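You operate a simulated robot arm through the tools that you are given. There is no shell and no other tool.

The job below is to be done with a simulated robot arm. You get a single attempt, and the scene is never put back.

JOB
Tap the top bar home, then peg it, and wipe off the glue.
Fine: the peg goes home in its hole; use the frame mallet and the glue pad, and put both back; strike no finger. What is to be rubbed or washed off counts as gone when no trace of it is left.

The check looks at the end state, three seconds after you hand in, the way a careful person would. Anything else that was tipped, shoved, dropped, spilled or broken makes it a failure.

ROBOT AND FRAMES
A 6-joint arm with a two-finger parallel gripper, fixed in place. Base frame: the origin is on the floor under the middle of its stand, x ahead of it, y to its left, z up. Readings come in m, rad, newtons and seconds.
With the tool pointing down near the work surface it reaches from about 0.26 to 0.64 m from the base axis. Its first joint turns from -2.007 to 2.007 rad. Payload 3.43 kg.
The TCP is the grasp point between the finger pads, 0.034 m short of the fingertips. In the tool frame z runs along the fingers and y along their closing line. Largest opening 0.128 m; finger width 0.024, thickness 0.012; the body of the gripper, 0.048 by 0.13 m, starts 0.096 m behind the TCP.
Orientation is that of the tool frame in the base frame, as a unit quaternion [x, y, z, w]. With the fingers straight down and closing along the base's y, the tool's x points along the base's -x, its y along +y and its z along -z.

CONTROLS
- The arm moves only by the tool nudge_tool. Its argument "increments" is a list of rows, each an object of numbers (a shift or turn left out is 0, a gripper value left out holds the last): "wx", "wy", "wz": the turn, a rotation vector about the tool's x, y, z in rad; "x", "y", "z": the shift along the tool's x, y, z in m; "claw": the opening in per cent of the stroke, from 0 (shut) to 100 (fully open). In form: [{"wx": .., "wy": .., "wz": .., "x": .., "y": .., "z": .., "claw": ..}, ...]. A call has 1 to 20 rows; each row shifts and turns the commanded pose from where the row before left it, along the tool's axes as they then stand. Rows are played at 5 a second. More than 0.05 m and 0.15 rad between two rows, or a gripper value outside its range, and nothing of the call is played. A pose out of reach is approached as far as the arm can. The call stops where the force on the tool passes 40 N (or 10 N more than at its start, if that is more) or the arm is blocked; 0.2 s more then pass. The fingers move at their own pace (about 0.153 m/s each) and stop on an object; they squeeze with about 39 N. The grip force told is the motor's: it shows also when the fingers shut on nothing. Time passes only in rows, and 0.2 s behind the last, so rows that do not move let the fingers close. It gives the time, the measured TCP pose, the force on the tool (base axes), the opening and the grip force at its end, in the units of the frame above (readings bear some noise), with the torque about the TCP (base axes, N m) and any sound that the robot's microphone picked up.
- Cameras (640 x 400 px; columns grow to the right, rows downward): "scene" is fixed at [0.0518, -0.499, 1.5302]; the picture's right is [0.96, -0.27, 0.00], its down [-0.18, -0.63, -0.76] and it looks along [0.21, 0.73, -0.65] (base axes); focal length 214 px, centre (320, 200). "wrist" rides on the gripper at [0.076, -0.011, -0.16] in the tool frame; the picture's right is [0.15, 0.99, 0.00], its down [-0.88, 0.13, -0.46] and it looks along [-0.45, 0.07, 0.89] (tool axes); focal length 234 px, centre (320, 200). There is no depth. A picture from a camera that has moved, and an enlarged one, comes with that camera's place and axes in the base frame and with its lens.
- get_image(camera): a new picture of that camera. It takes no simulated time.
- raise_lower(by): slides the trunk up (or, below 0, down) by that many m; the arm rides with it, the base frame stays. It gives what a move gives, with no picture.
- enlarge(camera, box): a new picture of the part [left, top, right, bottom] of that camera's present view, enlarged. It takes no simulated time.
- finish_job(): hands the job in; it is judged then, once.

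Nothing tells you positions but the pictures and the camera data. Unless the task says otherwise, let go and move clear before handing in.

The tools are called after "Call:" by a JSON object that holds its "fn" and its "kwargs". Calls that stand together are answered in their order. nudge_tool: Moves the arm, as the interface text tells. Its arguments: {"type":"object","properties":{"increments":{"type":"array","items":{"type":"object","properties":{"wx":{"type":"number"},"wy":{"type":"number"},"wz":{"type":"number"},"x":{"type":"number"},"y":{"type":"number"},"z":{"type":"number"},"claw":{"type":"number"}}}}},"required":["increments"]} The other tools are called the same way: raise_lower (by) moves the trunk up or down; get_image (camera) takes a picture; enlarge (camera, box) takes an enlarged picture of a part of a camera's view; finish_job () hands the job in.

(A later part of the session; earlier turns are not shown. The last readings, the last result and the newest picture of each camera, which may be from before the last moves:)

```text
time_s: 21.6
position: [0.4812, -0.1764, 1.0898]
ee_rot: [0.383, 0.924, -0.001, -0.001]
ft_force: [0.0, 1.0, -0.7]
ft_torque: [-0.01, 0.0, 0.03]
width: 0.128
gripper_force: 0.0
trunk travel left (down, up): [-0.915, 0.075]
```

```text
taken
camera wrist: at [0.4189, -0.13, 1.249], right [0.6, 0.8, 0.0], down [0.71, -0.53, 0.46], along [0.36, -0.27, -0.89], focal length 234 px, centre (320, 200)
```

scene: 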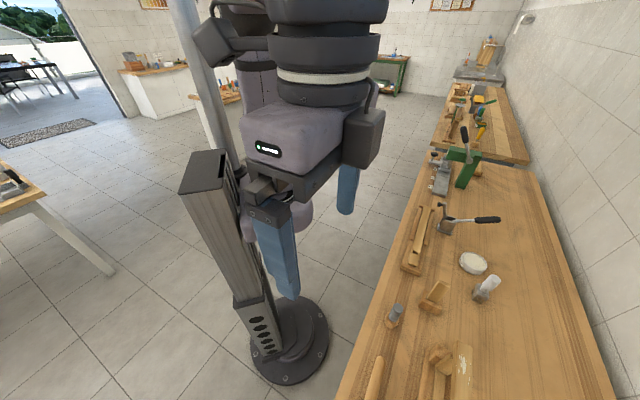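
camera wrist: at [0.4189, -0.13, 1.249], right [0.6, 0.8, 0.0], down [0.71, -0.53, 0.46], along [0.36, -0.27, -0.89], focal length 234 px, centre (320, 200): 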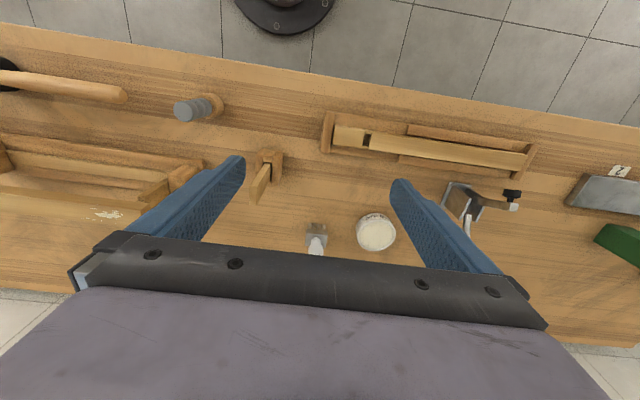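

Call:
{"fn": "enlarge", "kwargs": {"camera": "wrist", "box": [315, 105, 405, 165]}}

Call:
{"fn": "enlarge", "kwargs": {"camera": "wrist", "box": [315, 100, 545, 190]}}

Call:
{"fn": "enlarge", "kwargs": {"camera": "wrist", "box": [235, 140, 305, 210]}}

Call:
{"fn": "enlarge", "kwargs": {"camera": "wrist", "box": [290, 195, 410, 265]}}

Call:
{"fn": "enlarge", "kwargs": {"camera": "wrist", "box": [0, 120, 240, 270]}}

```text
6.67 times, centred on (360, 135) of wrist
camera zoom: at [0.4189, -0.13, 1.249], right [0.6, 0.8, 0.0], down [0.71, -0.53, 0.46], along [0.36, -0.27, -0.89], focal length 1561 px, centre (53, 633)
```

zoom: 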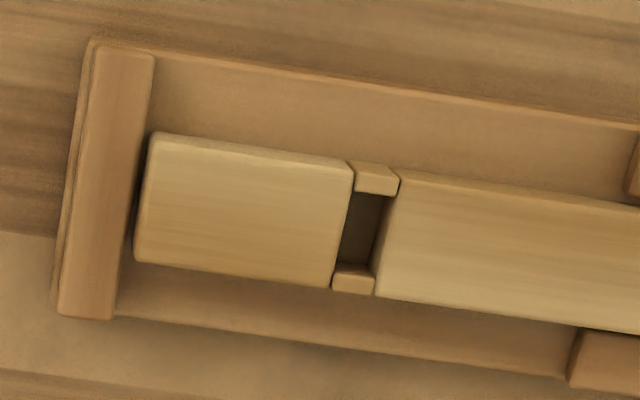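

```text
2.78 times, centred on (430, 145) of wrist
camera zoom: at [0.4189, -0.13, 1.249], right [0.6, 0.8, 0.0], down [0.71, -0.53, 0.46], along [0.36, -0.27, -0.89], focal length 652 px, centre (14, 353)
```

zoom: 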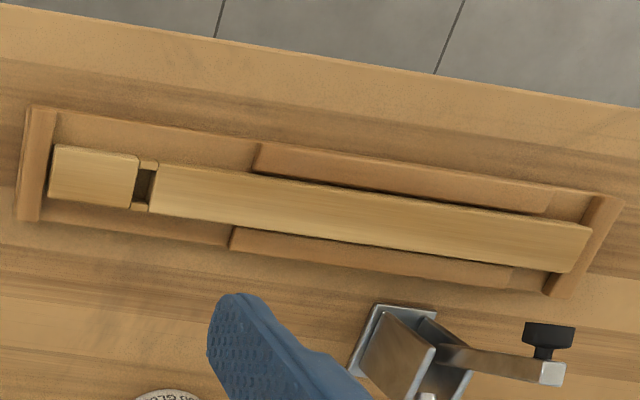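

```text
5.71 times, centred on (270, 175) of wrist
camera zoom: at [0.4189, -0.13, 1.249], right [0.6, 0.8, 0.0], down [0.71, -0.53, 0.46], along [0.36, -0.27, -0.89], focal length 1338 px, centre (606, 343)
```

zoom: 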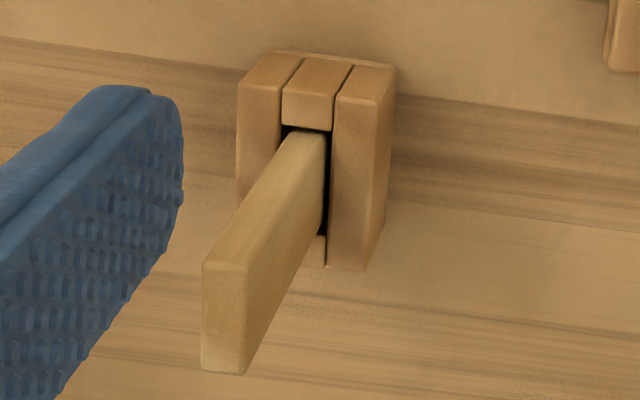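

```text
5.33 times, centred on (350, 230) of wrist
camera zoom: at [0.4189, -0.13, 1.249], right [0.6, 0.8, 0.0], down [0.71, -0.53, 0.46], along [0.36, -0.27, -0.89], focal length 1249 px, centre (160, 40)
```

zoom: 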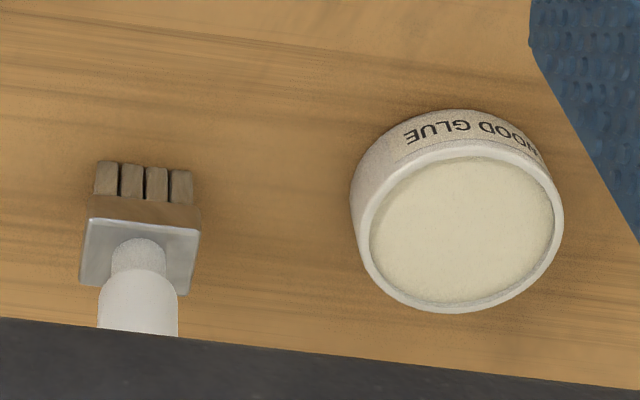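

```text
2.67 times, centred on (120, 195) of wrist
camera zoom: at [0.4189, -0.13, 1.249], right [0.6, 0.8, 0.0], down [0.71, -0.53, 0.46], along [0.36, -0.27, -0.89], focal length 624 px, centre (853, 213)
```

zoom: 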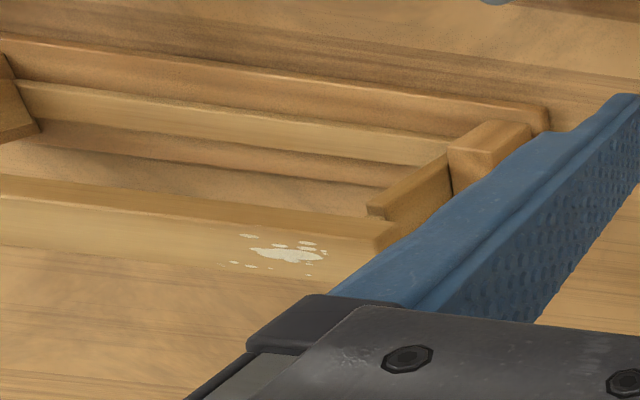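

My best reading is that the pad, the mallet and the grey-handled peg in its socket stand in a row serving this frame. The stick belongs to the other station. Next I'll move above the mallet handle and turn the gripper to close across it.

Call:
{"fn": "nudge_tool", "kwargs": {"increments": [{"y": -0.045}, {"y": -0.045}, {"y": -0.045}, {"y": -0.045}, {"y": -0.045}, {"y": -0.045}, {"y": -0.045}, {"y": -0.045}, {"y": -0.045}, {"y": -0.037, "x": 0.01}]}}

Call:
{"fn": "nudge_tool", "kwargs": {"increments": [{"wz": 0.1428}, {"wz": 0.1428}, {"wz": 0.1428}, {"wz": 0.1428}, {"wz": 0.1428}, {"wz": 0.1428}, {"wz": 0.1428}, {"wz": 0.1428}, {"wz": 0.1428}, {"wz": 0.1428}, {"wz": 0.1428}]}}

Call:
{"fn": "get_image", "kwargs": {"camera": "wrist"}}

```text
time_s: 23.8
position: [0.1568, -0.4818, 1.0934]
ee_rot: [0.382, 0.924, 0.0, 0.001]
ft_force: [-0.3, -1.1, 0.2]
ft_torque: [0.05, -0.01, -0.01]
width: 0.1278
gripper_force: 0.0
trunk travel left (down, up): [-0.915, 0.075]
```

```text
time_s: 26.2
position: [0.1597, -0.4834, 1.091]
ee_rot: [0.925, 0.381, 0.001, 0.0]
ft_force: [-0.1, -0.3, 1.2]
ft_torque: [0.01, 0.01, -0.01]
width: 0.128
gripper_force: 0.0
trunk travel left (down, up): [-0.915, 0.075]
```

```text
taken
camera wrist: at [0.2059, -0.4211, 1.2498], right [0.8, -0.6, 0.0], down [-0.53, -0.71, 0.46], along [-0.27, -0.37, -0.89], focal length 234 px, centre (320, 200)
```

wrist: 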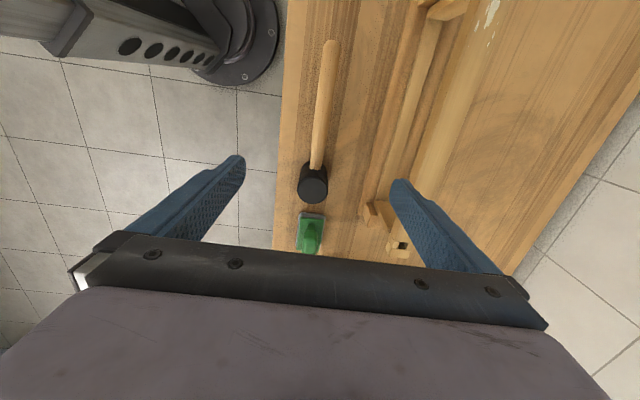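

The orientation is now right: the gripper closes across the handle with the camera looking toward the head. I'll zoom to measure the handle line.

Call:
{"fn": "enlarge", "kwargs": {"camera": "wrist", "box": [240, 30, 400, 260]}}

Call:
{"fn": "enlarge", "kwargs": {"camera": "wrist", "box": [280, 140, 360, 260]}}

Call:
{"fn": "enlarge", "kwargs": {"camera": "wrist", "box": [350, 170, 450, 260]}}

```text
1.74 times, centred on (320, 145) of wrist
camera zoom: at [0.2059, -0.4211, 1.2498], right [0.8, -0.6, 0.0], down [-0.53, -0.71, 0.46], along [-0.27, -0.37, -0.89], focal length 407 px, centre (320, 296)
```

zoom: 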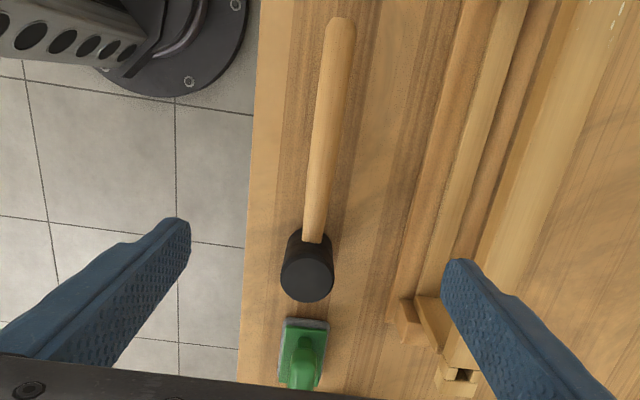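

```text
3.33 times, centred on (320, 200) of wrist
camera zoom: at [0.2059, -0.4211, 1.2498], right [0.8, -0.6, 0.0], down [-0.53, -0.71, 0.46], along [-0.27, -0.37, -0.89], focal length 781 px, centre (320, 200)
```

zoom: 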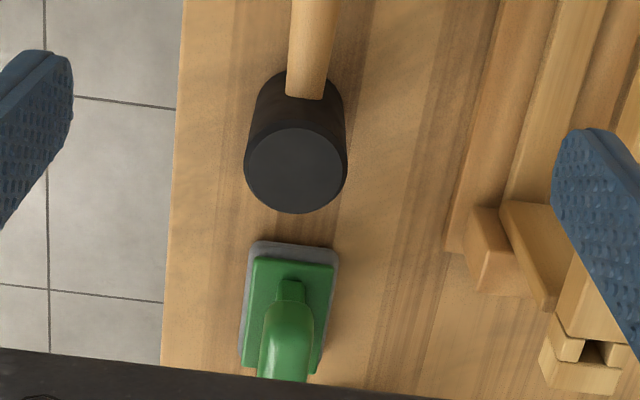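

```text
4.44 times, centred on (400, 215) of wrist
camera zoom: at [0.2059, -0.4211, 1.2498], right [0.8, -0.6, 0.0], down [-0.53, -0.71, 0.46], along [-0.27, -0.37, -0.89], focal length 1041 px, centre (-36, 133)
```

zoom: 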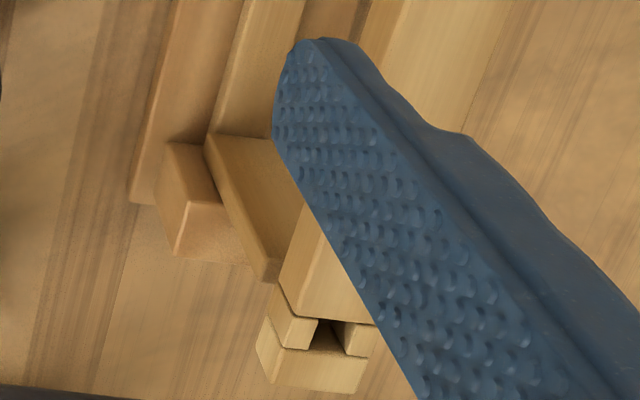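

The handle runs along the bench edge at z≈0.842 and the TCP is directly above it, about 0.09 m from the head centre. I'll narrow the fingers and descend most of the way, then look.

Call:
{"fn": "nudge_tool", "kwargs": {"increments": [{"claw": 55}, {"z": 0.045}, {"z": 0.045}, {"z": 0.045}, {"z": 0.045}, {"z": 0.03}]}}

Call:
{"fn": "get_image", "kwargs": {"camera": "wrist"}}

```text
time_s: 27.6
position: [0.1597, -0.4858, 0.8798]
ee_rot: [0.924, 0.383, 0.0, -0.001]
ft_force: [-0.2, 0.2, 0.0]
ft_torque: [-0.04, 0.01, 0.0]
width: 0.0703
gripper_force: 0.0
trunk travel left (down, up): [-0.915, 0.075]
```

```text
taken
camera wrist: at [0.2053, -0.4233, 1.039], right [0.8, -0.6, 0.0], down [-0.53, -0.71, 0.46], along [-0.27, -0.37, -0.89], focal length 234 px, centre (320, 200)
```

wrist: 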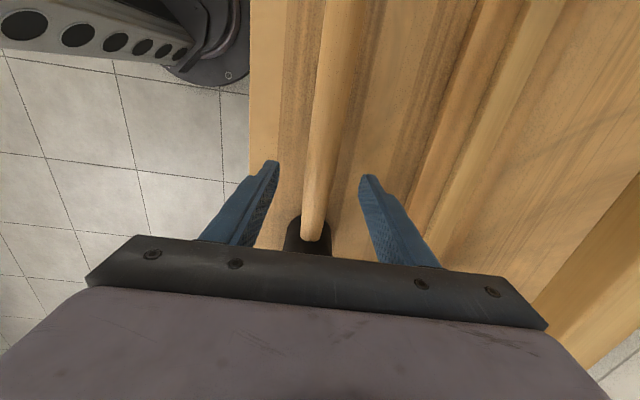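

The handle is centred between the fingers. I'll descend the last bit and close.

Call:
{"fn": "nudge_tool", "kwargs": {"increments": [{"z": 0.017}, {"z": 0.016}, {}]}}

Call:
{"fn": "nudge_tool", "kwargs": {"increments": [{"claw": 10}, {}, {}, {}, {}]}}

Call:
{"fn": "get_image", "kwargs": {"camera": "wrist"}}

```text
time_s: 28.4
position: [0.1599, -0.4836, 0.8497]
ee_rot: [0.924, 0.383, 0.0, 0.0]
ft_force: [-0.7, 0.3, -0.9]
ft_torque: [-0.01, 0.01, 0.0]
width: 0.0703
gripper_force: 0.1
trunk travel left (down, up): [-0.915, 0.075]
```

```text
time_s: 29.6
position: [0.1604, -0.4834, 0.849]
ee_rot: [0.924, 0.382, 0.0, 0.0]
ft_force: [1.7, -0.8, 0.3]
ft_torque: [0.04, -0.01, 0.12]
width: 0.026
gripper_force: 38.6
trunk travel left (down, up): [-0.915, 0.075]
```

```text
taken
camera wrist: at [0.2058, -0.4218, 1.0072], right [0.8, -0.6, 0.0], down [-0.53, -0.71, 0.46], along [-0.27, -0.37, -0.89], focal length 234 px, centre (320, 200)
```

wrist: 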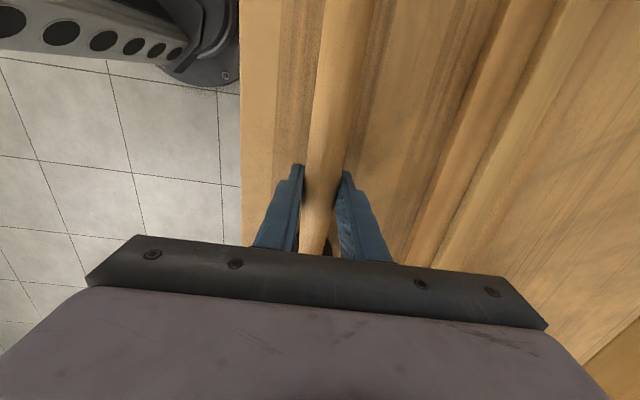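

Gripped at 0.026 m. I'll remember this pose (0.160, -0.4835, 0.849) for the return, and lift gently.

Call:
{"fn": "nudge_tool", "kwargs": {"increments": [{"z": -0.01}, {"z": -0.02}, {"z": -0.03}, {"z": -0.04}, {"z": -0.04}, {"z": -0.04}, {}]}}

Call:
{"fn": "get_image", "kwargs": {"camera": "wrist"}}

Call:
{"fn": "get_image", "kwargs": {"camera": "scene"}}

```text
time_s: 31.2
position: [0.1615, -0.4845, 1.0269]
ee_rot: [0.924, 0.383, 0.0, -0.002]
ft_force: [-0.4, -0.8, -4.8]
ft_torque: [0.26, -0.28, 0.0]
width: 0.0265
gripper_force: 39.5
trunk travel left (down, up): [-0.915, 0.075]
```

```text
taken
camera wrist: at [0.207, -0.4235, 1.1863], right [0.8, -0.6, 0.0], down [-0.53, -0.72, 0.45], along [-0.27, -0.36, -0.89], focal length 234 px, centre (320, 200)
```

wrist: 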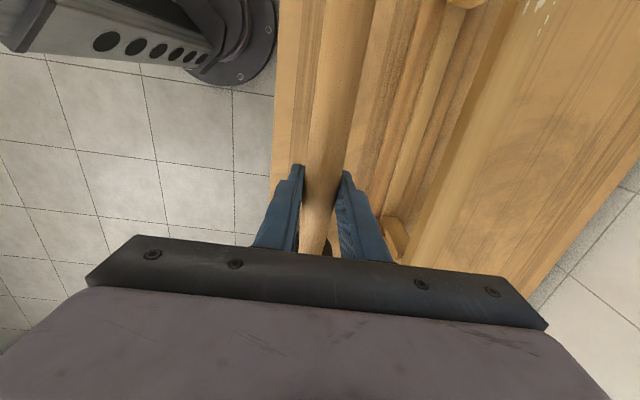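

```text
taken
```

scene: 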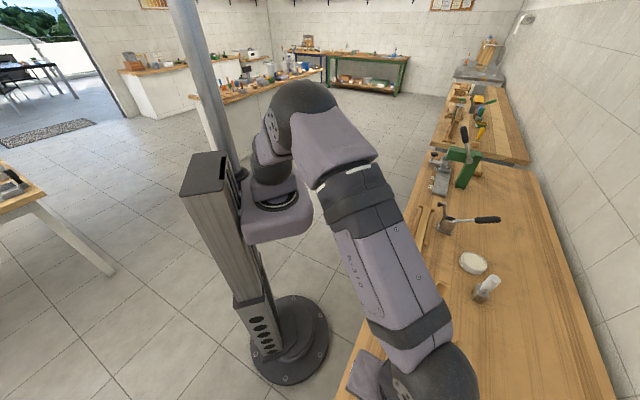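

The mallet weighs about 0.5 kg and holds well. I'll raise clear of the bar and swing the head outward over the frame.

Call:
{"fn": "raise_lower", "kwargs": {"by": 0.07}}

Call:
{"fn": "nudge_tool", "kwargs": {"increments": [{"wz": -0.1428}, {"wz": -0.1428}, {"wz": -0.1428}, {"wz": -0.1428}, {"wz": -0.1428}, {"wz": -0.1428}, {"wz": -0.1428}, {"wz": -0.1428}, {"wz": -0.1428}, {"wz": -0.1428}, {"wz": -0.1428}, {"y": 0.028, "x": -0.025}, {"x": -0.026}]}}

Call:
{"fn": "get_image", "kwargs": {"camera": "wrist"}}

Call:
{"fn": "get_image", "kwargs": {"camera": "scene"}}

```text
time_s: 32.3
position: [0.1609, -0.4846, 1.097]
ee_rot: [0.924, 0.383, 0.0, 0.0]
ft_force: [0.0, 0.2, -5.3]
ft_torque: [0.27, -0.23, 0.02]
width: 0.0265
gripper_force: 38.9
trunk travel left (down, up): [-0.985, 0.005]
```

```text
time_s: 35.1
position: [0.2173, -0.5005, 1.0972]
ee_rot: [0.383, 0.924, 0.001, -0.001]
ft_force: [0.5, 0.1, -4.6]
ft_torque: [0.26, 0.26, -0.01]
width: 0.0263
gripper_force: 39.4
trunk travel left (down, up): [-0.985, 0.005]
```

```text
taken
camera wrist: at [0.156, -0.4557, 1.256], right [0.6, 0.8, 0.0], down [0.71, -0.53, 0.45], along [0.37, -0.27, -0.89], focal length 234 px, centre (320, 200)
```

wrist: 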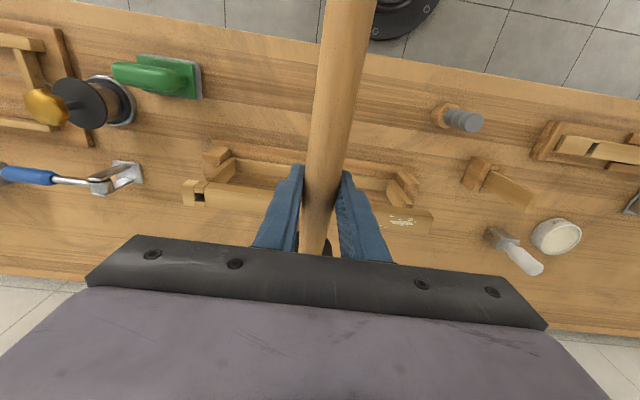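

```text
taken
```

scene: 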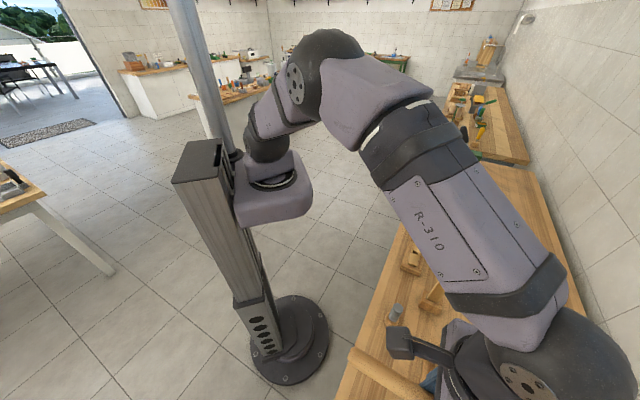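

Both ends of the bar are visible in this view. I'll zoom in to record the gaps at each end before striking.

Call:
{"fn": "enlarge", "kwargs": {"camera": "wrist", "box": [170, 140, 270, 220]}}

Call:
{"fn": "enlarge", "kwargs": {"camera": "wrist", "box": [360, 160, 450, 250]}}

```text
5.00 times, centred on (220, 180) of wrist
camera zoom: at [0.156, -0.4557, 1.256], right [0.6, 0.8, 0.0], down [0.71, -0.53, 0.45], along [0.37, -0.27, -0.89], focal length 1171 px, centre (820, 300)
```

zoom: 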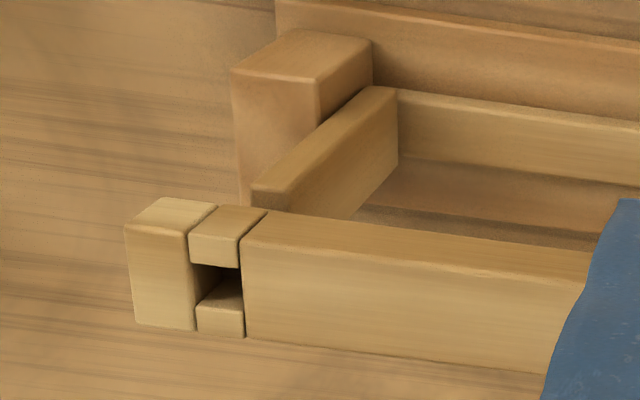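

```text
4.44 times, centred on (405, 205) of wrist
camera zoom: at [0.156, -0.4557, 1.256], right [0.6, 0.8, 0.0], down [0.71, -0.53, 0.45], along [0.37, -0.27, -0.89], focal length 1041 px, centre (-58, 178)
```

zoom: 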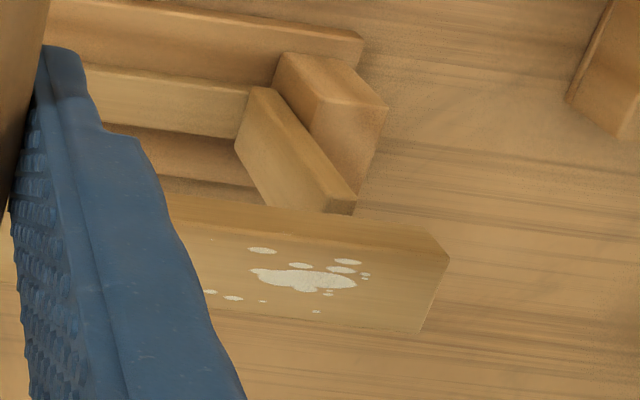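

The bar stands proud at both ends: the end-bar shoulders show a gap under it. The mallet head is over the bar's middle, away from the glue, so I'll try a first moderate tap there.

Call:
{"fn": "nudge_tool", "kwargs": {"increments": [{"z": 0.03}, {"z": 0.045}, {"z": 0.012}]}}

```text
time_s: 35.9
position: [0.2167, -0.5, 1.0154]
ee_rot: [0.384, 0.923, -0.004, 0.002]
ft_force: [-3.1, 6.0, 14.1]
ft_torque: [-0.9, -1.01, 0.09]
width: 0.0264
gripper_force: 38.7
trunk travel left (down, up): [-0.985, 0.005]
```

Contact happened at TCP z≈1.015. I'll lift off and look for any movement of the bar.

Call:
{"fn": "nudge_tool", "kwargs": {"increments": [{"z": -0.03}, {"z": -0.045}, {"z": -0.012}]}}

Call:
{"fn": "enlarge", "kwargs": {"camera": "wrist", "box": [170, 140, 270, 220]}}

Call:
{"fn": "enlarge", "kwargs": {"camera": "wrist", "box": [360, 160, 450, 250]}}

```text
time_s: 36.7
position: [0.2155, -0.4998, 1.0969]
ee_rot: [0.383, 0.924, 0.0, -0.001]
ft_force: [-0.2, -0.4, -4.6]
ft_torque: [0.26, 0.3, 0.0]
width: 0.0261
gripper_force: 38.8
trunk travel left (down, up): [-0.985, 0.005]
```

```text
5.00 times, centred on (220, 180) of wrist
camera zoom: at [0.1549, -0.4555, 1.2556], right [0.6, 0.8, 0.0], down [0.71, -0.53, 0.45], along [0.36, -0.27, -0.89], focal length 1171 px, centre (820, 300)
```

zoom: 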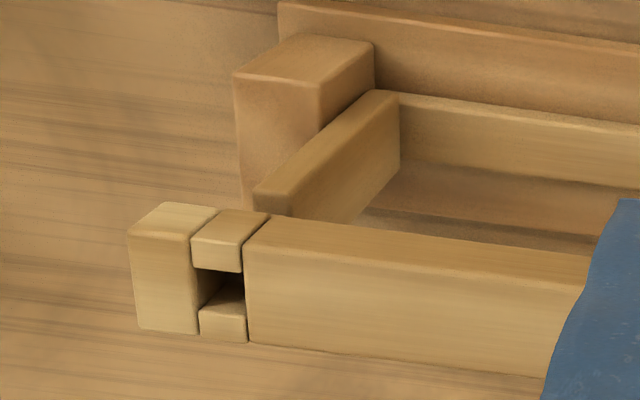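

```text
4.44 times, centred on (405, 205) of wrist
camera zoom: at [0.1549, -0.4555, 1.2556], right [0.6, 0.8, 0.0], down [0.71, -0.53, 0.45], along [0.36, -0.27, -0.89], focal length 1041 px, centre (-58, 178)
```

zoom: 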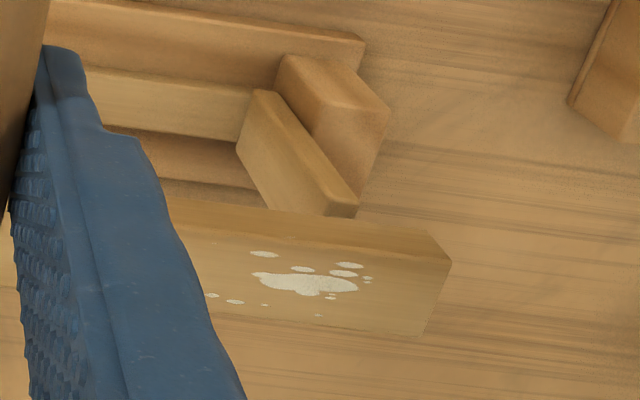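

The bar did not move; the shifts in the picture match the camera's own. I'll strike harder, at full row speed through the contact height.

Call:
{"fn": "nudge_tool", "kwargs": {"increments": [{"z": 0.05}, {"z": 0.05}, {"z": -0.04}, {"z": -0.05}, {"z": -0.01}]}}

Call:
{"fn": "enlarge", "kwargs": {"camera": "wrist", "box": [170, 140, 270, 220]}}

Call:
{"fn": "enlarge", "kwargs": {"camera": "wrist", "box": [360, 160, 450, 250]}}

```text
time_s: 37.9
position: [0.2184, -0.5017, 1.0989]
ee_rot: [0.384, 0.924, 0.001, -0.001]
ft_force: [-0.6, 0.0, -3.8]
ft_torque: [0.28, 0.27, 0.01]
width: 0.0263
gripper_force: 39.3
trunk travel left (down, up): [-0.985, 0.005]
```

```text
5.00 times, centred on (220, 180) of wrist
camera zoom: at [0.1559, -0.4558, 1.2569], right [0.6, 0.8, 0.0], down [0.71, -0.53, 0.45], along [0.36, -0.27, -0.89], focal length 1171 px, centre (820, 300)
```

zoom: 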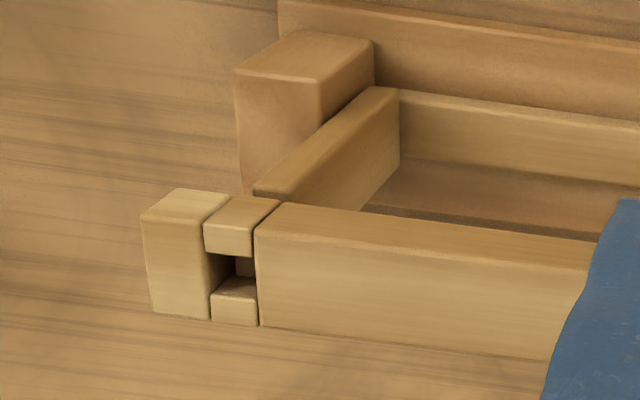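

```text
4.44 times, centred on (405, 205) of wrist
camera zoom: at [0.1559, -0.4558, 1.2569], right [0.6, 0.8, 0.0], down [0.71, -0.53, 0.45], along [0.36, -0.27, -0.89], focal length 1041 px, centre (-58, 178)
```

zoom: 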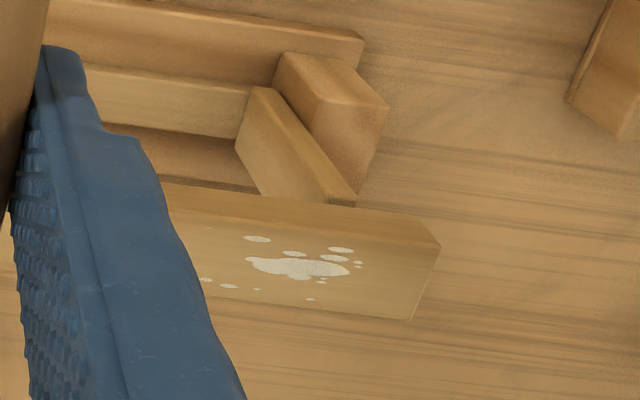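

The strike drove the bar down about 8–9 mm at both ends, evenly. I'll strike once more to see whether any travel is left.

Call:
{"fn": "nudge_tool", "kwargs": {"increments": [{"z": 0.008}, {"z": 0.05}, {"z": 0.05}, {"z": -0.05}, {"z": -0.05}, {"z": -0.008}]}}

Call:
{"fn": "enlarge", "kwargs": {"camera": "wrist", "box": [170, 140, 270, 220]}}

Call:
{"fn": "enlarge", "kwargs": {"camera": "wrist", "box": [360, 160, 450, 250]}}

```text
time_s: 39.3
position: [0.2155, -0.5004, 1.0981]
ee_rot: [0.383, 0.924, 0.001, -0.001]
ft_force: [-0.9, -0.3, -5.5]
ft_torque: [0.3, 0.27, 0.01]
width: 0.0261
gripper_force: 38.7
trunk travel left (down, up): [-0.985, 0.005]
```

```text
5.00 times, centred on (220, 180) of wrist
camera zoom: at [0.1552, -0.4554, 1.2574], right [0.6, 0.8, 0.0], down [0.71, -0.53, 0.45], along [0.37, -0.27, -0.89], focal length 1171 px, centre (820, 300)
```

zoom: 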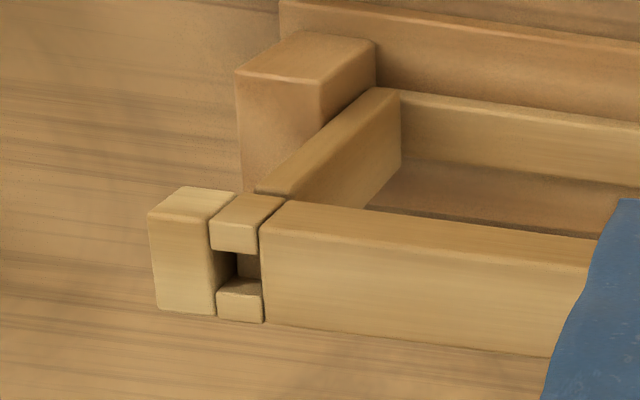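

```text
4.44 times, centred on (405, 205) of wrist
camera zoom: at [0.1552, -0.4554, 1.2574], right [0.6, 0.8, 0.0], down [0.71, -0.53, 0.45], along [0.37, -0.27, -0.89], focal length 1041 px, centre (-58, 178)
```

zoom: 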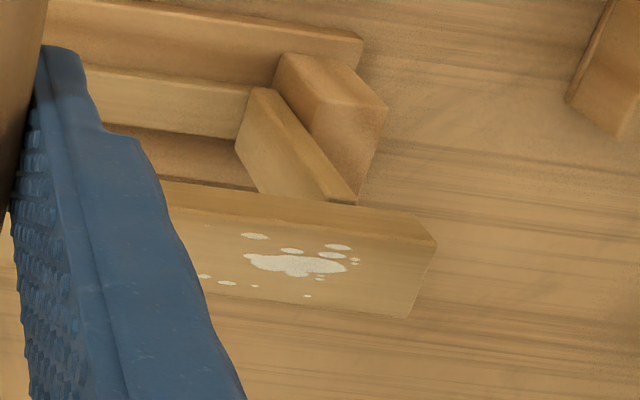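

It moved roughly 2–3 mm more. I'll strike again.

Call:
{"fn": "nudge_tool", "kwargs": {"increments": [{"z": 0.012}, {"z": 0.05}, {"z": 0.05}, {"z": -0.05}, {"z": -0.05}, {"z": -0.012}]}}

Call:
{"fn": "enlarge", "kwargs": {"camera": "wrist", "box": [170, 140, 270, 220]}}

Call:
{"fn": "enlarge", "kwargs": {"camera": "wrist", "box": [360, 160, 450, 250]}}

```text
time_s: 40.7
position: [0.2159, -0.5014, 1.099]
ee_rot: [0.383, 0.924, 0.001, -0.001]
ft_force: [-0.2, 0.3, -4.5]
ft_torque: [0.31, 0.27, 0.03]
width: 0.0261
gripper_force: 39.0
trunk travel left (down, up): [-0.985, 0.005]
```

```text
5.00 times, centred on (220, 180) of wrist
camera zoom: at [0.1556, -0.4558, 1.2575], right [0.6, 0.8, 0.0], down [0.71, -0.53, 0.45], along [0.37, -0.27, -0.89], focal length 1171 px, centre (820, 300)
```

zoom: 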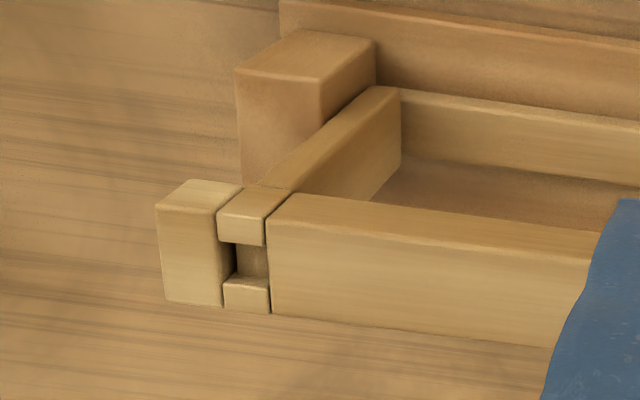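

```text
4.44 times, centred on (405, 205) of wrist
camera zoom: at [0.1556, -0.4558, 1.2575], right [0.6, 0.8, 0.0], down [0.71, -0.53, 0.45], along [0.37, -0.27, -0.89], focal length 1041 px, centre (-58, 178)
```

zoom: 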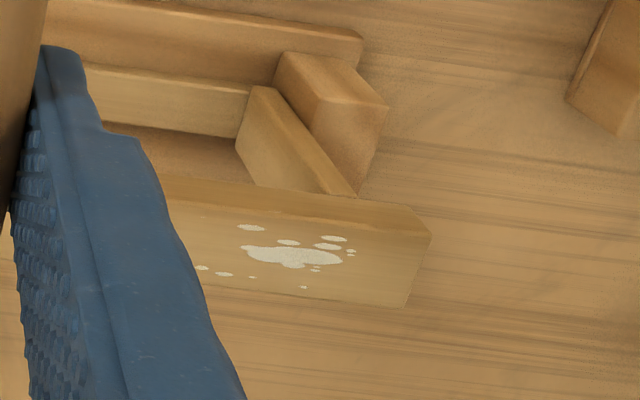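

Still moving, and now a tenon is visible rising in the hole. I'll keep striking.

Call:
{"fn": "nudge_tool", "kwargs": {"increments": [{"z": 0.016}, {"z": 0.05}, {"z": 0.05}, {"z": -0.05}, {"z": -0.05}, {"z": -0.016}]}}

Call:
{"fn": "enlarge", "kwargs": {"camera": "wrist", "box": [170, 140, 270, 220]}}

Call:
{"fn": "enlarge", "kwargs": {"camera": "wrist", "box": [360, 160, 450, 250]}}

```text
time_s: 42.1
position: [0.2195, -0.5008, 1.0973]
ee_rot: [0.383, 0.924, 0.0, -0.001]
ft_force: [-1.4, -0.5, -4.5]
ft_torque: [0.3, 0.27, 0.01]
width: 0.0262
gripper_force: 39.0
trunk travel left (down, up): [-0.985, 0.005]
```

```text
5.00 times, centred on (220, 180) of wrist
camera zoom: at [0.1577, -0.4556, 1.2566], right [0.6, 0.8, 0.0], down [0.71, -0.53, 0.45], along [0.37, -0.27, -0.89], focal length 1171 px, centre (820, 300)
```

zoom: 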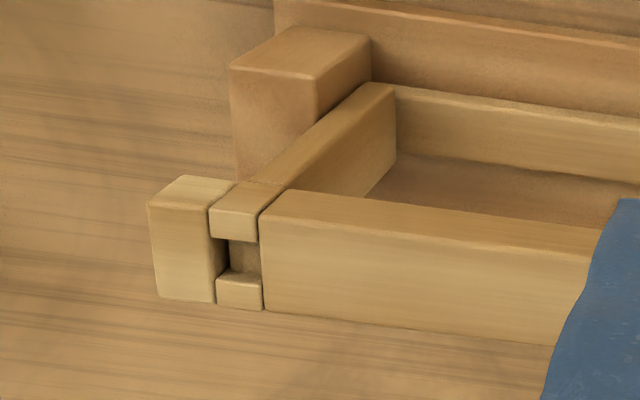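

```text
4.44 times, centred on (405, 205) of wrist
camera zoom: at [0.1577, -0.4556, 1.2566], right [0.6, 0.8, 0.0], down [0.71, -0.53, 0.45], along [0.37, -0.27, -0.89], focal length 1041 px, centre (-58, 178)
```

zoom: 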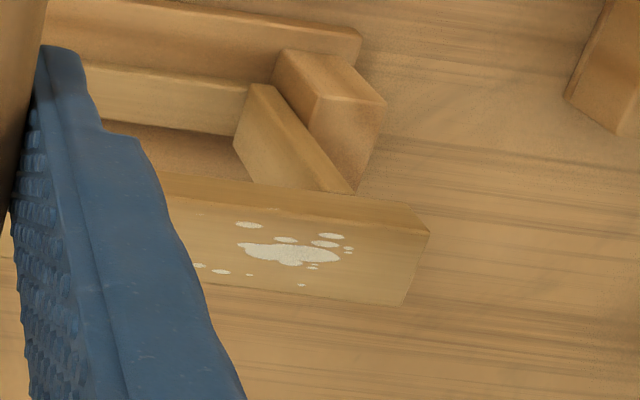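

Relative to the frame the bar barely changed this time, so it may be home. One more check strike for comparison.

Call:
{"fn": "nudge_tool", "kwargs": {"increments": [{"z": 0.022}, {"z": 0.05}, {"z": 0.05}, {"z": -0.05}, {"z": -0.05}, {"z": -0.022}]}}

Call:
{"fn": "enlarge", "kwargs": {"camera": "wrist", "box": [170, 140, 270, 220]}}

Call:
{"fn": "enlarge", "kwargs": {"camera": "wrist", "box": [360, 160, 450, 250]}}

Call:
{"fn": "enlarge", "kwargs": {"camera": "wrist", "box": [195, 170, 230, 205]}}

```text
time_s: 43.5
position: [0.2174, -0.5003, 1.098]
ee_rot: [0.384, 0.924, 0.0, 0.0]
ft_force: [0.8, -0.8, -4.0]
ft_torque: [0.26, 0.27, 0.0]
width: 0.0261
gripper_force: 39.0
trunk travel left (down, up): [-0.985, 0.005]
```

```text
5.00 times, centred on (220, 180) of wrist
camera zoom: at [0.1562, -0.4545, 1.2567], right [0.6, 0.8, 0.0], down [0.71, -0.53, 0.46], along [0.37, -0.27, -0.89], focal length 1171 px, centre (820, 300)
```

zoom: 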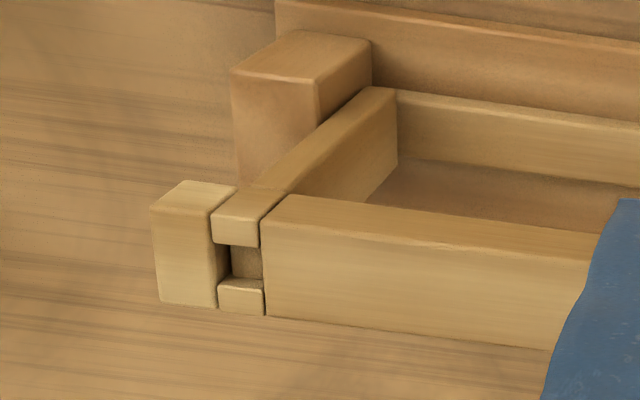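

```text
4.44 times, centred on (405, 205) of wrist
camera zoom: at [0.1562, -0.4545, 1.2567], right [0.6, 0.8, 0.0], down [0.71, -0.53, 0.46], along [0.37, -0.27, -0.89], focal length 1041 px, centre (-58, 178)
```

zoom: 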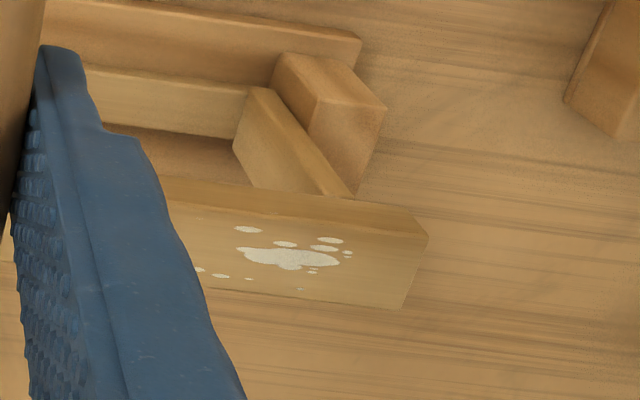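

```text
11.43 times, centred on (212, 188) of wrist
camera zoom: at [0.1562, -0.4545, 1.2567], right [0.6, 0.8, 0.0], down [0.71, -0.53, 0.46], along [0.37, -0.27, -0.89], focal length 2676 px, centre (1549, 343)
```

zoom: 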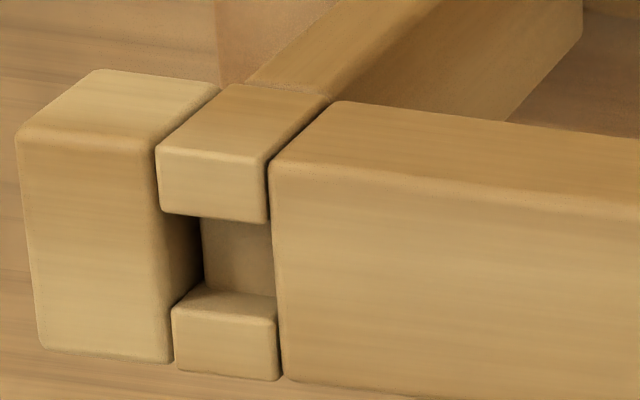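

The bar no longer moves: both shoulders are closed and the last two strikes gave nothing. Now I'll take the mallet back to its place, first swinging it back over its spot.

Call:
{"fn": "nudge_tool", "kwargs": {"increments": [{"x": 0.026, "y": -0.014}, {"x": 0.0263, "y": -0.0146}, {"wz": 0.1428}, {"wz": 0.1428}, {"wz": 0.1428}, {"wz": 0.1428}, {"wz": 0.1428}, {"wz": 0.1428}, {"wz": 0.1428}, {"wz": 0.1428}, {"wz": 0.1428}, {"wz": 0.1428}, {"wz": 0.1428}, {}]}}

Call:
{"fn": "get_image", "kwargs": {"camera": "wrist"}}

Call:
{"fn": "get_image", "kwargs": {"camera": "scene"}}

```text
time_s: 46.5
position: [0.1603, -0.4838, 1.0976]
ee_rot: [0.924, 0.382, 0.001, 0.0]
ft_force: [0.6, -0.1, -3.9]
ft_torque: [0.25, -0.25, 0.02]
width: 0.0262
gripper_force: 38.6
trunk travel left (down, up): [-0.985, 0.005]
```

```text
taken
camera wrist: at [0.2056, -0.4227, 1.2564], right [0.8, -0.6, 0.0], down [-0.53, -0.71, 0.46], along [-0.27, -0.36, -0.89], focal length 234 px, centre (320, 200)
```

wrist: 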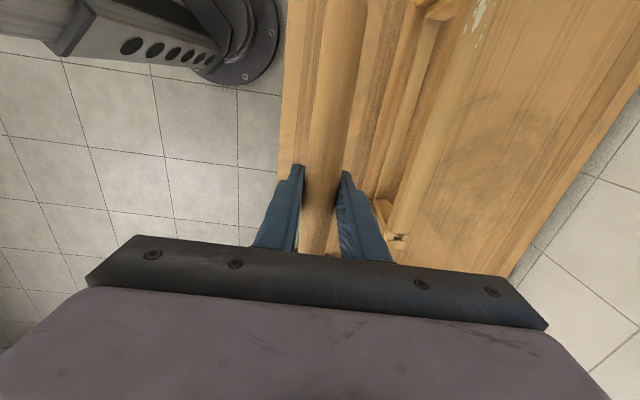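

```text
taken
```

scene: 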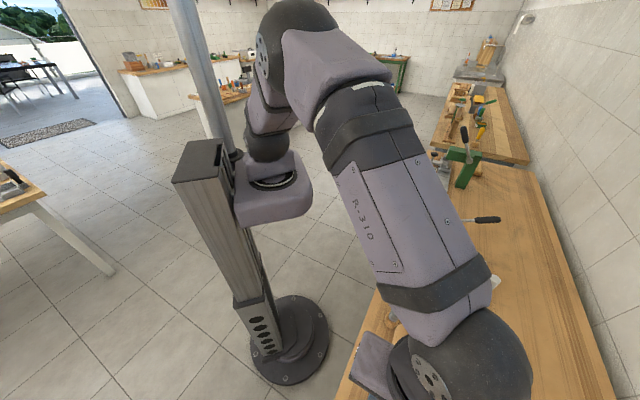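

I'll check that the mallet hasn't pitched in the grip before setting it down.

Call:
{"fn": "enlarge", "kwargs": {"camera": "wrist", "box": [270, 150, 390, 270]}}

Call:
{"fn": "enlarge", "kwargs": {"camera": "wrist", "box": [270, 0, 390, 80]}}

```text
3.33 times, centred on (330, 210) of wrist
camera zoom: at [0.2056, -0.4227, 1.2564], right [0.8, -0.6, 0.0], down [-0.53, -0.71, 0.46], along [-0.27, -0.36, -0.89], focal length 781 px, centre (287, 167)
```

zoom: 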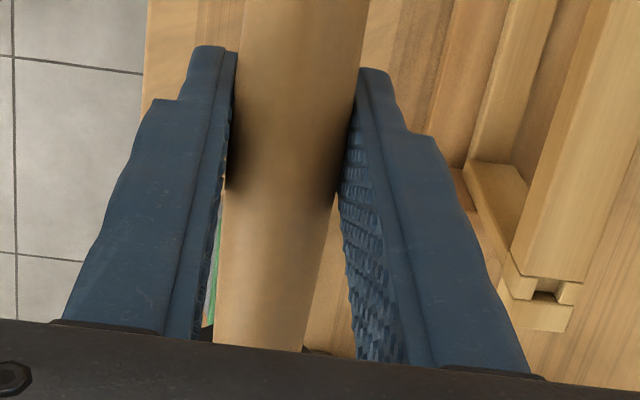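

```text
5.00 times, centred on (330, 40) of wrist
camera zoom: at [0.2056, -0.4227, 1.2564], right [0.8, -0.6, 0.0], down [-0.53, -0.71, 0.46], along [-0.27, -0.36, -0.89], focal length 1171 px, centre (270, 1000)
```

zoom: 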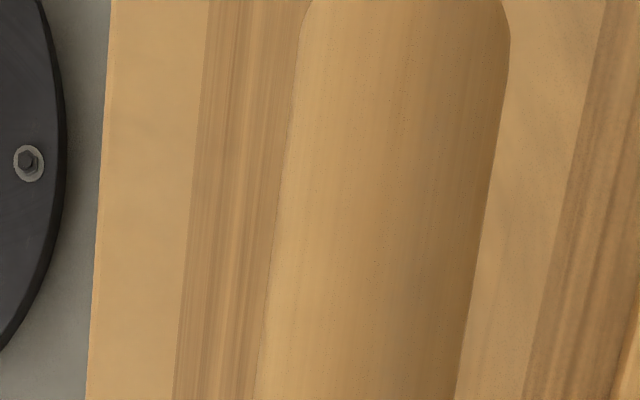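

The head seems pitched up roughly 0.15–0.2 rad in the grip after the strikes. I'll take finer views to estimate the pitch.

Call:
{"fn": "enlarge", "kwargs": {"camera": "wrist", "box": [300, 225, 350, 262]}}

Call:
{"fn": "enlarge", "kwargs": {"camera": "wrist", "box": [310, 0, 390, 40]}}

Call:
{"fn": "enlarge", "kwargs": {"camera": "scene", "box": [340, 280, 440, 400]}}

```text
10.81 times, centred on (325, 244) of wrist
camera zoom: at [0.2056, -0.4227, 1.2564], right [0.8, -0.6, 0.0], down [-0.53, -0.71, 0.46], along [-0.27, -0.36, -0.89], focal length 2532 px, centre (266, -270)
```

zoom: 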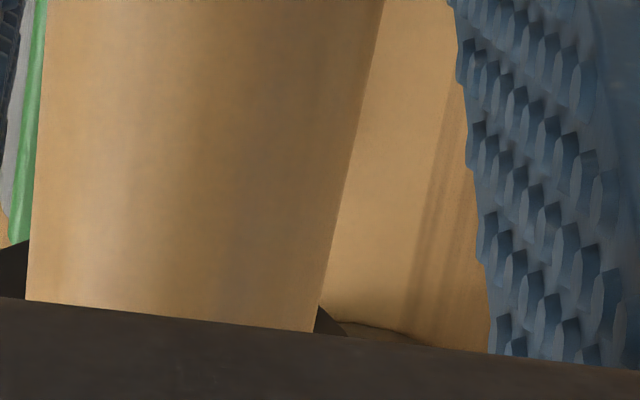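

```text
8.00 times, centred on (350, 20) of wrist
camera zoom: at [0.2056, -0.4227, 1.2564], right [0.8, -0.6, 0.0], down [-0.53, -0.71, 0.46], along [-0.27, -0.36, -0.89], focal length 1873 px, centre (80, 1640)
```

zoom: 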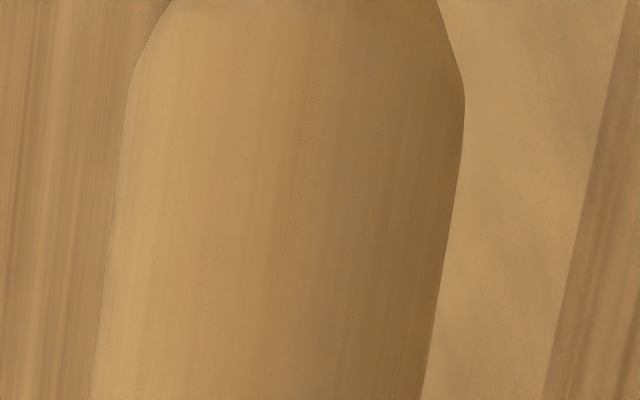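

```text
3.33 times, centred on (390, 340) of scene
camera zoom: at [0.0518, -0.499, 1.5302], right [0.96, -0.27, 0.0], down [-0.18, -0.63, -0.76], along [0.21, 0.73, -0.65], focal length 715 px, centre (87, -267)
```

zoom: 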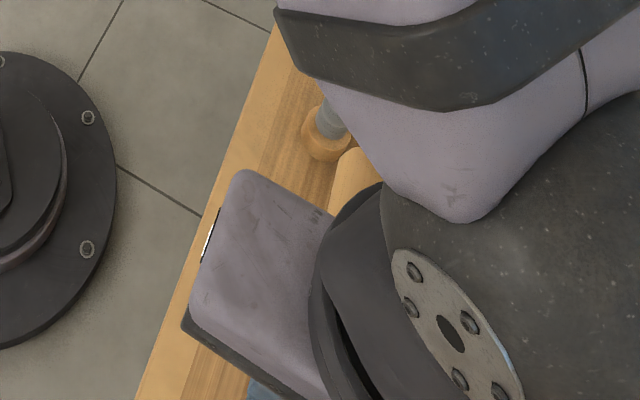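

Comparing with the grasp-time view, the mallet head is pitched up about 0.16 rad. I'll tilt the tool to level it and descend toward its resting height, watching the force.

Call:
{"fn": "nudge_tool", "kwargs": {"increments": [{"wy": 0.08}, {"wy": 0.08}, {}]}}

Call:
{"fn": "get_image", "kwargs": {"camera": "scene"}}

Call:
{"fn": "get_image", "kwargs": {"camera": "wrist"}}

```text
time_s: 47.3
position: [0.1612, -0.4846, 1.097]
ee_rot: [0.921, 0.38, 0.074, -0.031]
ft_force: [-0.7, 0.5, -4.9]
ft_torque: [0.26, -0.25, 0.0]
width: 0.0262
gripper_force: 38.7
trunk travel left (down, up): [-0.985, 0.005]
```

```text
taken
```

scene: 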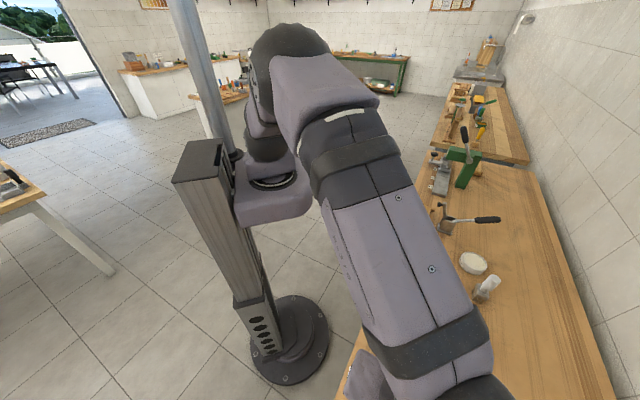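

```text
taken
camera wrist: at [0.1871, -0.441, 1.2662], right [0.8, -0.6, 0.02], down [-0.57, -0.76, 0.31], along [-0.17, -0.26, -0.95], focal length 234 px, centre (320, 200)
```

wrist: 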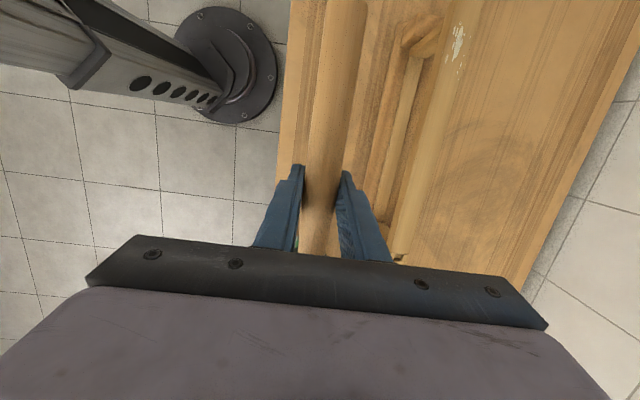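

Now a straight-down descent to just above the resting height.

Call:
{"fn": "nudge_tool", "kwargs": {"increments": [{"z": 0.0444, "x": -0.0072}, {"z": 0.0444, "x": -0.0072}, {"z": 0.0444, "x": -0.0072}, {"z": 0.0444, "x": -0.0072}, {"z": 0.0444, "x": -0.0072}, {}]}}

Call:
{"fn": "get_image", "kwargs": {"camera": "wrist"}}

Call:
{"fn": "enlarge", "kwargs": {"camera": "scene", "box": [300, 300, 460, 400]}}

```text
time_s: 48.7
position: [0.1602, -0.4829, 0.8725]
ee_rot: [0.921, 0.381, 0.074, -0.031]
ft_force: [0.0, -0.4, -5.0]
ft_torque: [0.2, -0.25, -0.01]
width: 0.0264
gripper_force: 38.8
trunk travel left (down, up): [-0.985, 0.005]
```

```text
taken
camera wrist: at [0.188, -0.4412, 1.041], right [0.8, -0.6, 0.02], down [-0.57, -0.76, 0.31], along [-0.17, -0.26, -0.95], focal length 234 px, centre (320, 200)
```

wrist: 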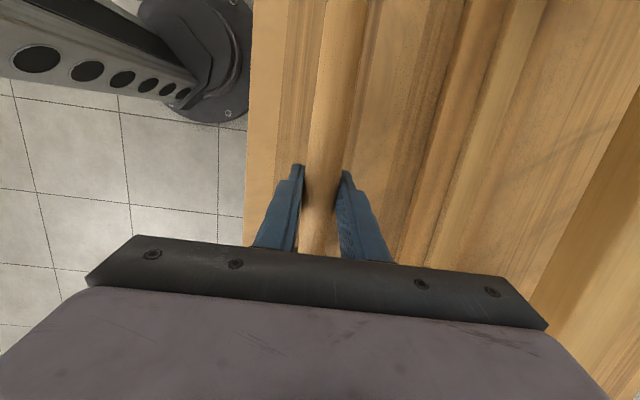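

```text
4.00 times, centred on (380, 350) of scene
camera zoom: at [0.0518, -0.499, 1.5302], right [0.96, -0.27, 0.0], down [-0.18, -0.63, -0.76], along [0.21, 0.73, -0.65], focal length 858 px, centre (80, -400)
```

zoom: 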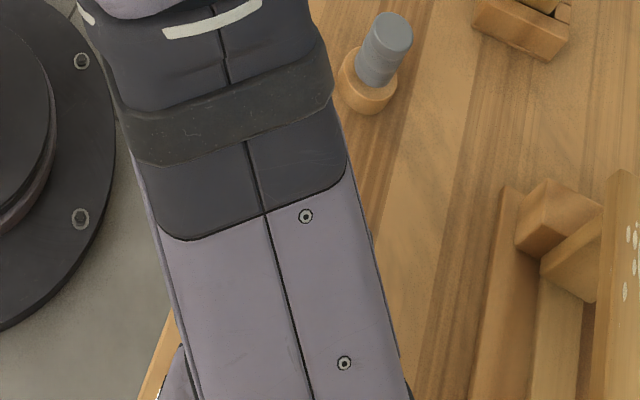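

No contact yet. I'll step down in small amounts, watching the force.

Call:
{"fn": "nudge_tool", "kwargs": {"increments": [{"z": 0.0099, "x": -0.0016}, {"z": 0.0079, "x": -0.0013}, {}]}}

Call:
{"fn": "nudge_tool", "kwargs": {"increments": [{"z": 0.003, "x": -0.0005}, {}]}}

Call:
{"fn": "nudge_tool", "kwargs": {"increments": [{"z": 0.003, "x": -0.0005}, {}]}}

```text
time_s: 49.5
position: [0.1608, -0.4835, 0.8548]
ee_rot: [0.921, 0.382, 0.074, -0.031]
ft_force: [0.0, -0.2, -4.9]
ft_torque: [0.29, -0.25, 0.01]
width: 0.0263
gripper_force: 39.3
trunk travel left (down, up): [-0.985, 0.005]
```

```text
time_s: 50.1
position: [0.1595, -0.4834, 0.851]
ee_rot: [0.921, 0.382, 0.073, -0.031]
ft_force: [0.1, -0.4, -4.7]
ft_torque: [0.29, -0.26, 0.0]
width: 0.0264
gripper_force: 38.9
trunk travel left (down, up): [-0.985, 0.005]
```

```text
time_s: 50.7
position: [0.1595, -0.4838, 0.8479]
ee_rot: [0.921, 0.381, 0.074, -0.03]
ft_force: [-0.2, -0.3, -4.4]
ft_torque: [0.27, -0.27, -0.01]
width: 0.0265
gripper_force: 39.2
trunk travel left (down, up): [-0.985, 0.005]
```

Call:
{"fn": "nudge_tool", "kwargs": {"increments": [{"z": 0.003, "x": -0.0005}, {}]}}

Call:
{"fn": "nudge_tool", "kwargs": {"increments": [{"z": 0.003, "x": -0.0005}, {}]}}

Call:
{"fn": "enlarge", "kwargs": {"camera": "wrist", "box": [270, 0, 390, 80]}}

```text
time_s: 51.3
position: [0.1594, -0.4844, 0.845]
ee_rot: [0.921, 0.381, 0.075, -0.031]
ft_force: [0.3, 0.4, -4.8]
ft_torque: [0.29, -0.23, -0.01]
width: 0.0263
gripper_force: 39.3
trunk travel left (down, up): [-0.985, 0.005]
```

```text
time_s: 51.9
position: [0.1582, -0.4846, 0.8436]
ee_rot: [0.921, 0.381, 0.074, -0.03]
ft_force: [1.8, 0.2, -1.3]
ft_torque: [0.18, -0.17, 0.02]
width: 0.0264
gripper_force: 38.8
trunk travel left (down, up): [-0.985, 0.005]
```

```text
5.00 times, centred on (330, 40) of wrist
camera zoom: at [0.1867, -0.4415, 1.0121], right [0.8, -0.6, 0.02], down [-0.57, -0.76, 0.31], along [-0.17, -0.26, -0.95], focal length 1171 px, centre (270, 1000)
```

zoom: 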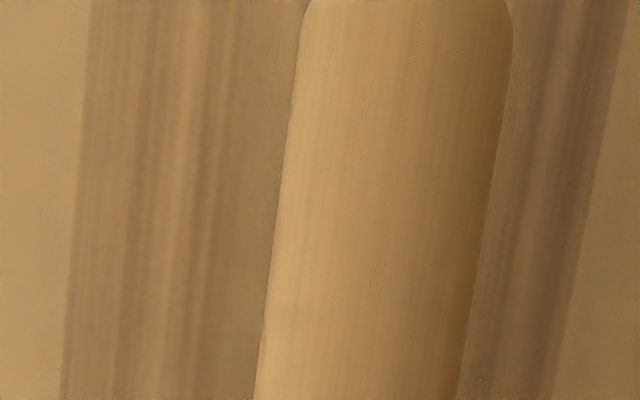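

Contact came 6 mm lower than the original, on the head's inner edge, so about 0.085 rad of pitch remains. I'll lift 8 mm, tilt that much more, and come down again.

Call:
{"fn": "nudge_tool", "kwargs": {"increments": [{"z": -0.0089, "x": 0.0014}, {"wy": 0.08}, {}]}}

Call:
{"fn": "nudge_tool", "kwargs": {"increments": [{"z": 0.0019, "x": -0.0005}, {}]}}

Call:
{"fn": "nudge_tool", "kwargs": {"increments": [{"z": 0.0019, "x": -0.0005}, {}]}}

```text
time_s: 52.7
position: [0.16, -0.4836, 0.8528]
ee_rot: [0.917, 0.38, 0.111, -0.046]
ft_force: [0.4, 0.9, -4.9]
ft_torque: [0.25, -0.19, 0.01]
width: 0.0263
gripper_force: 38.9
trunk travel left (down, up): [-0.985, 0.005]
```

```text
time_s: 53.3
position: [0.1599, -0.4829, 0.8495]
ee_rot: [0.917, 0.38, 0.11, -0.046]
ft_force: [-0.4, 0.8, -1.9]
ft_torque: [0.07, -0.04, 0.0]
width: 0.0262
gripper_force: 39.0
trunk travel left (down, up): [-0.985, 0.005]
```

```text
time_s: 53.9
position: [0.159, -0.4845, 0.8494]
ee_rot: [0.918, 0.38, 0.11, -0.043]
ft_force: [1.3, 2.3, 9.5]
ft_torque: [-0.78, 0.88, -0.12]
width: 0.0262
gripper_force: 39.0
trunk travel left (down, up): [-0.985, 0.005]
```

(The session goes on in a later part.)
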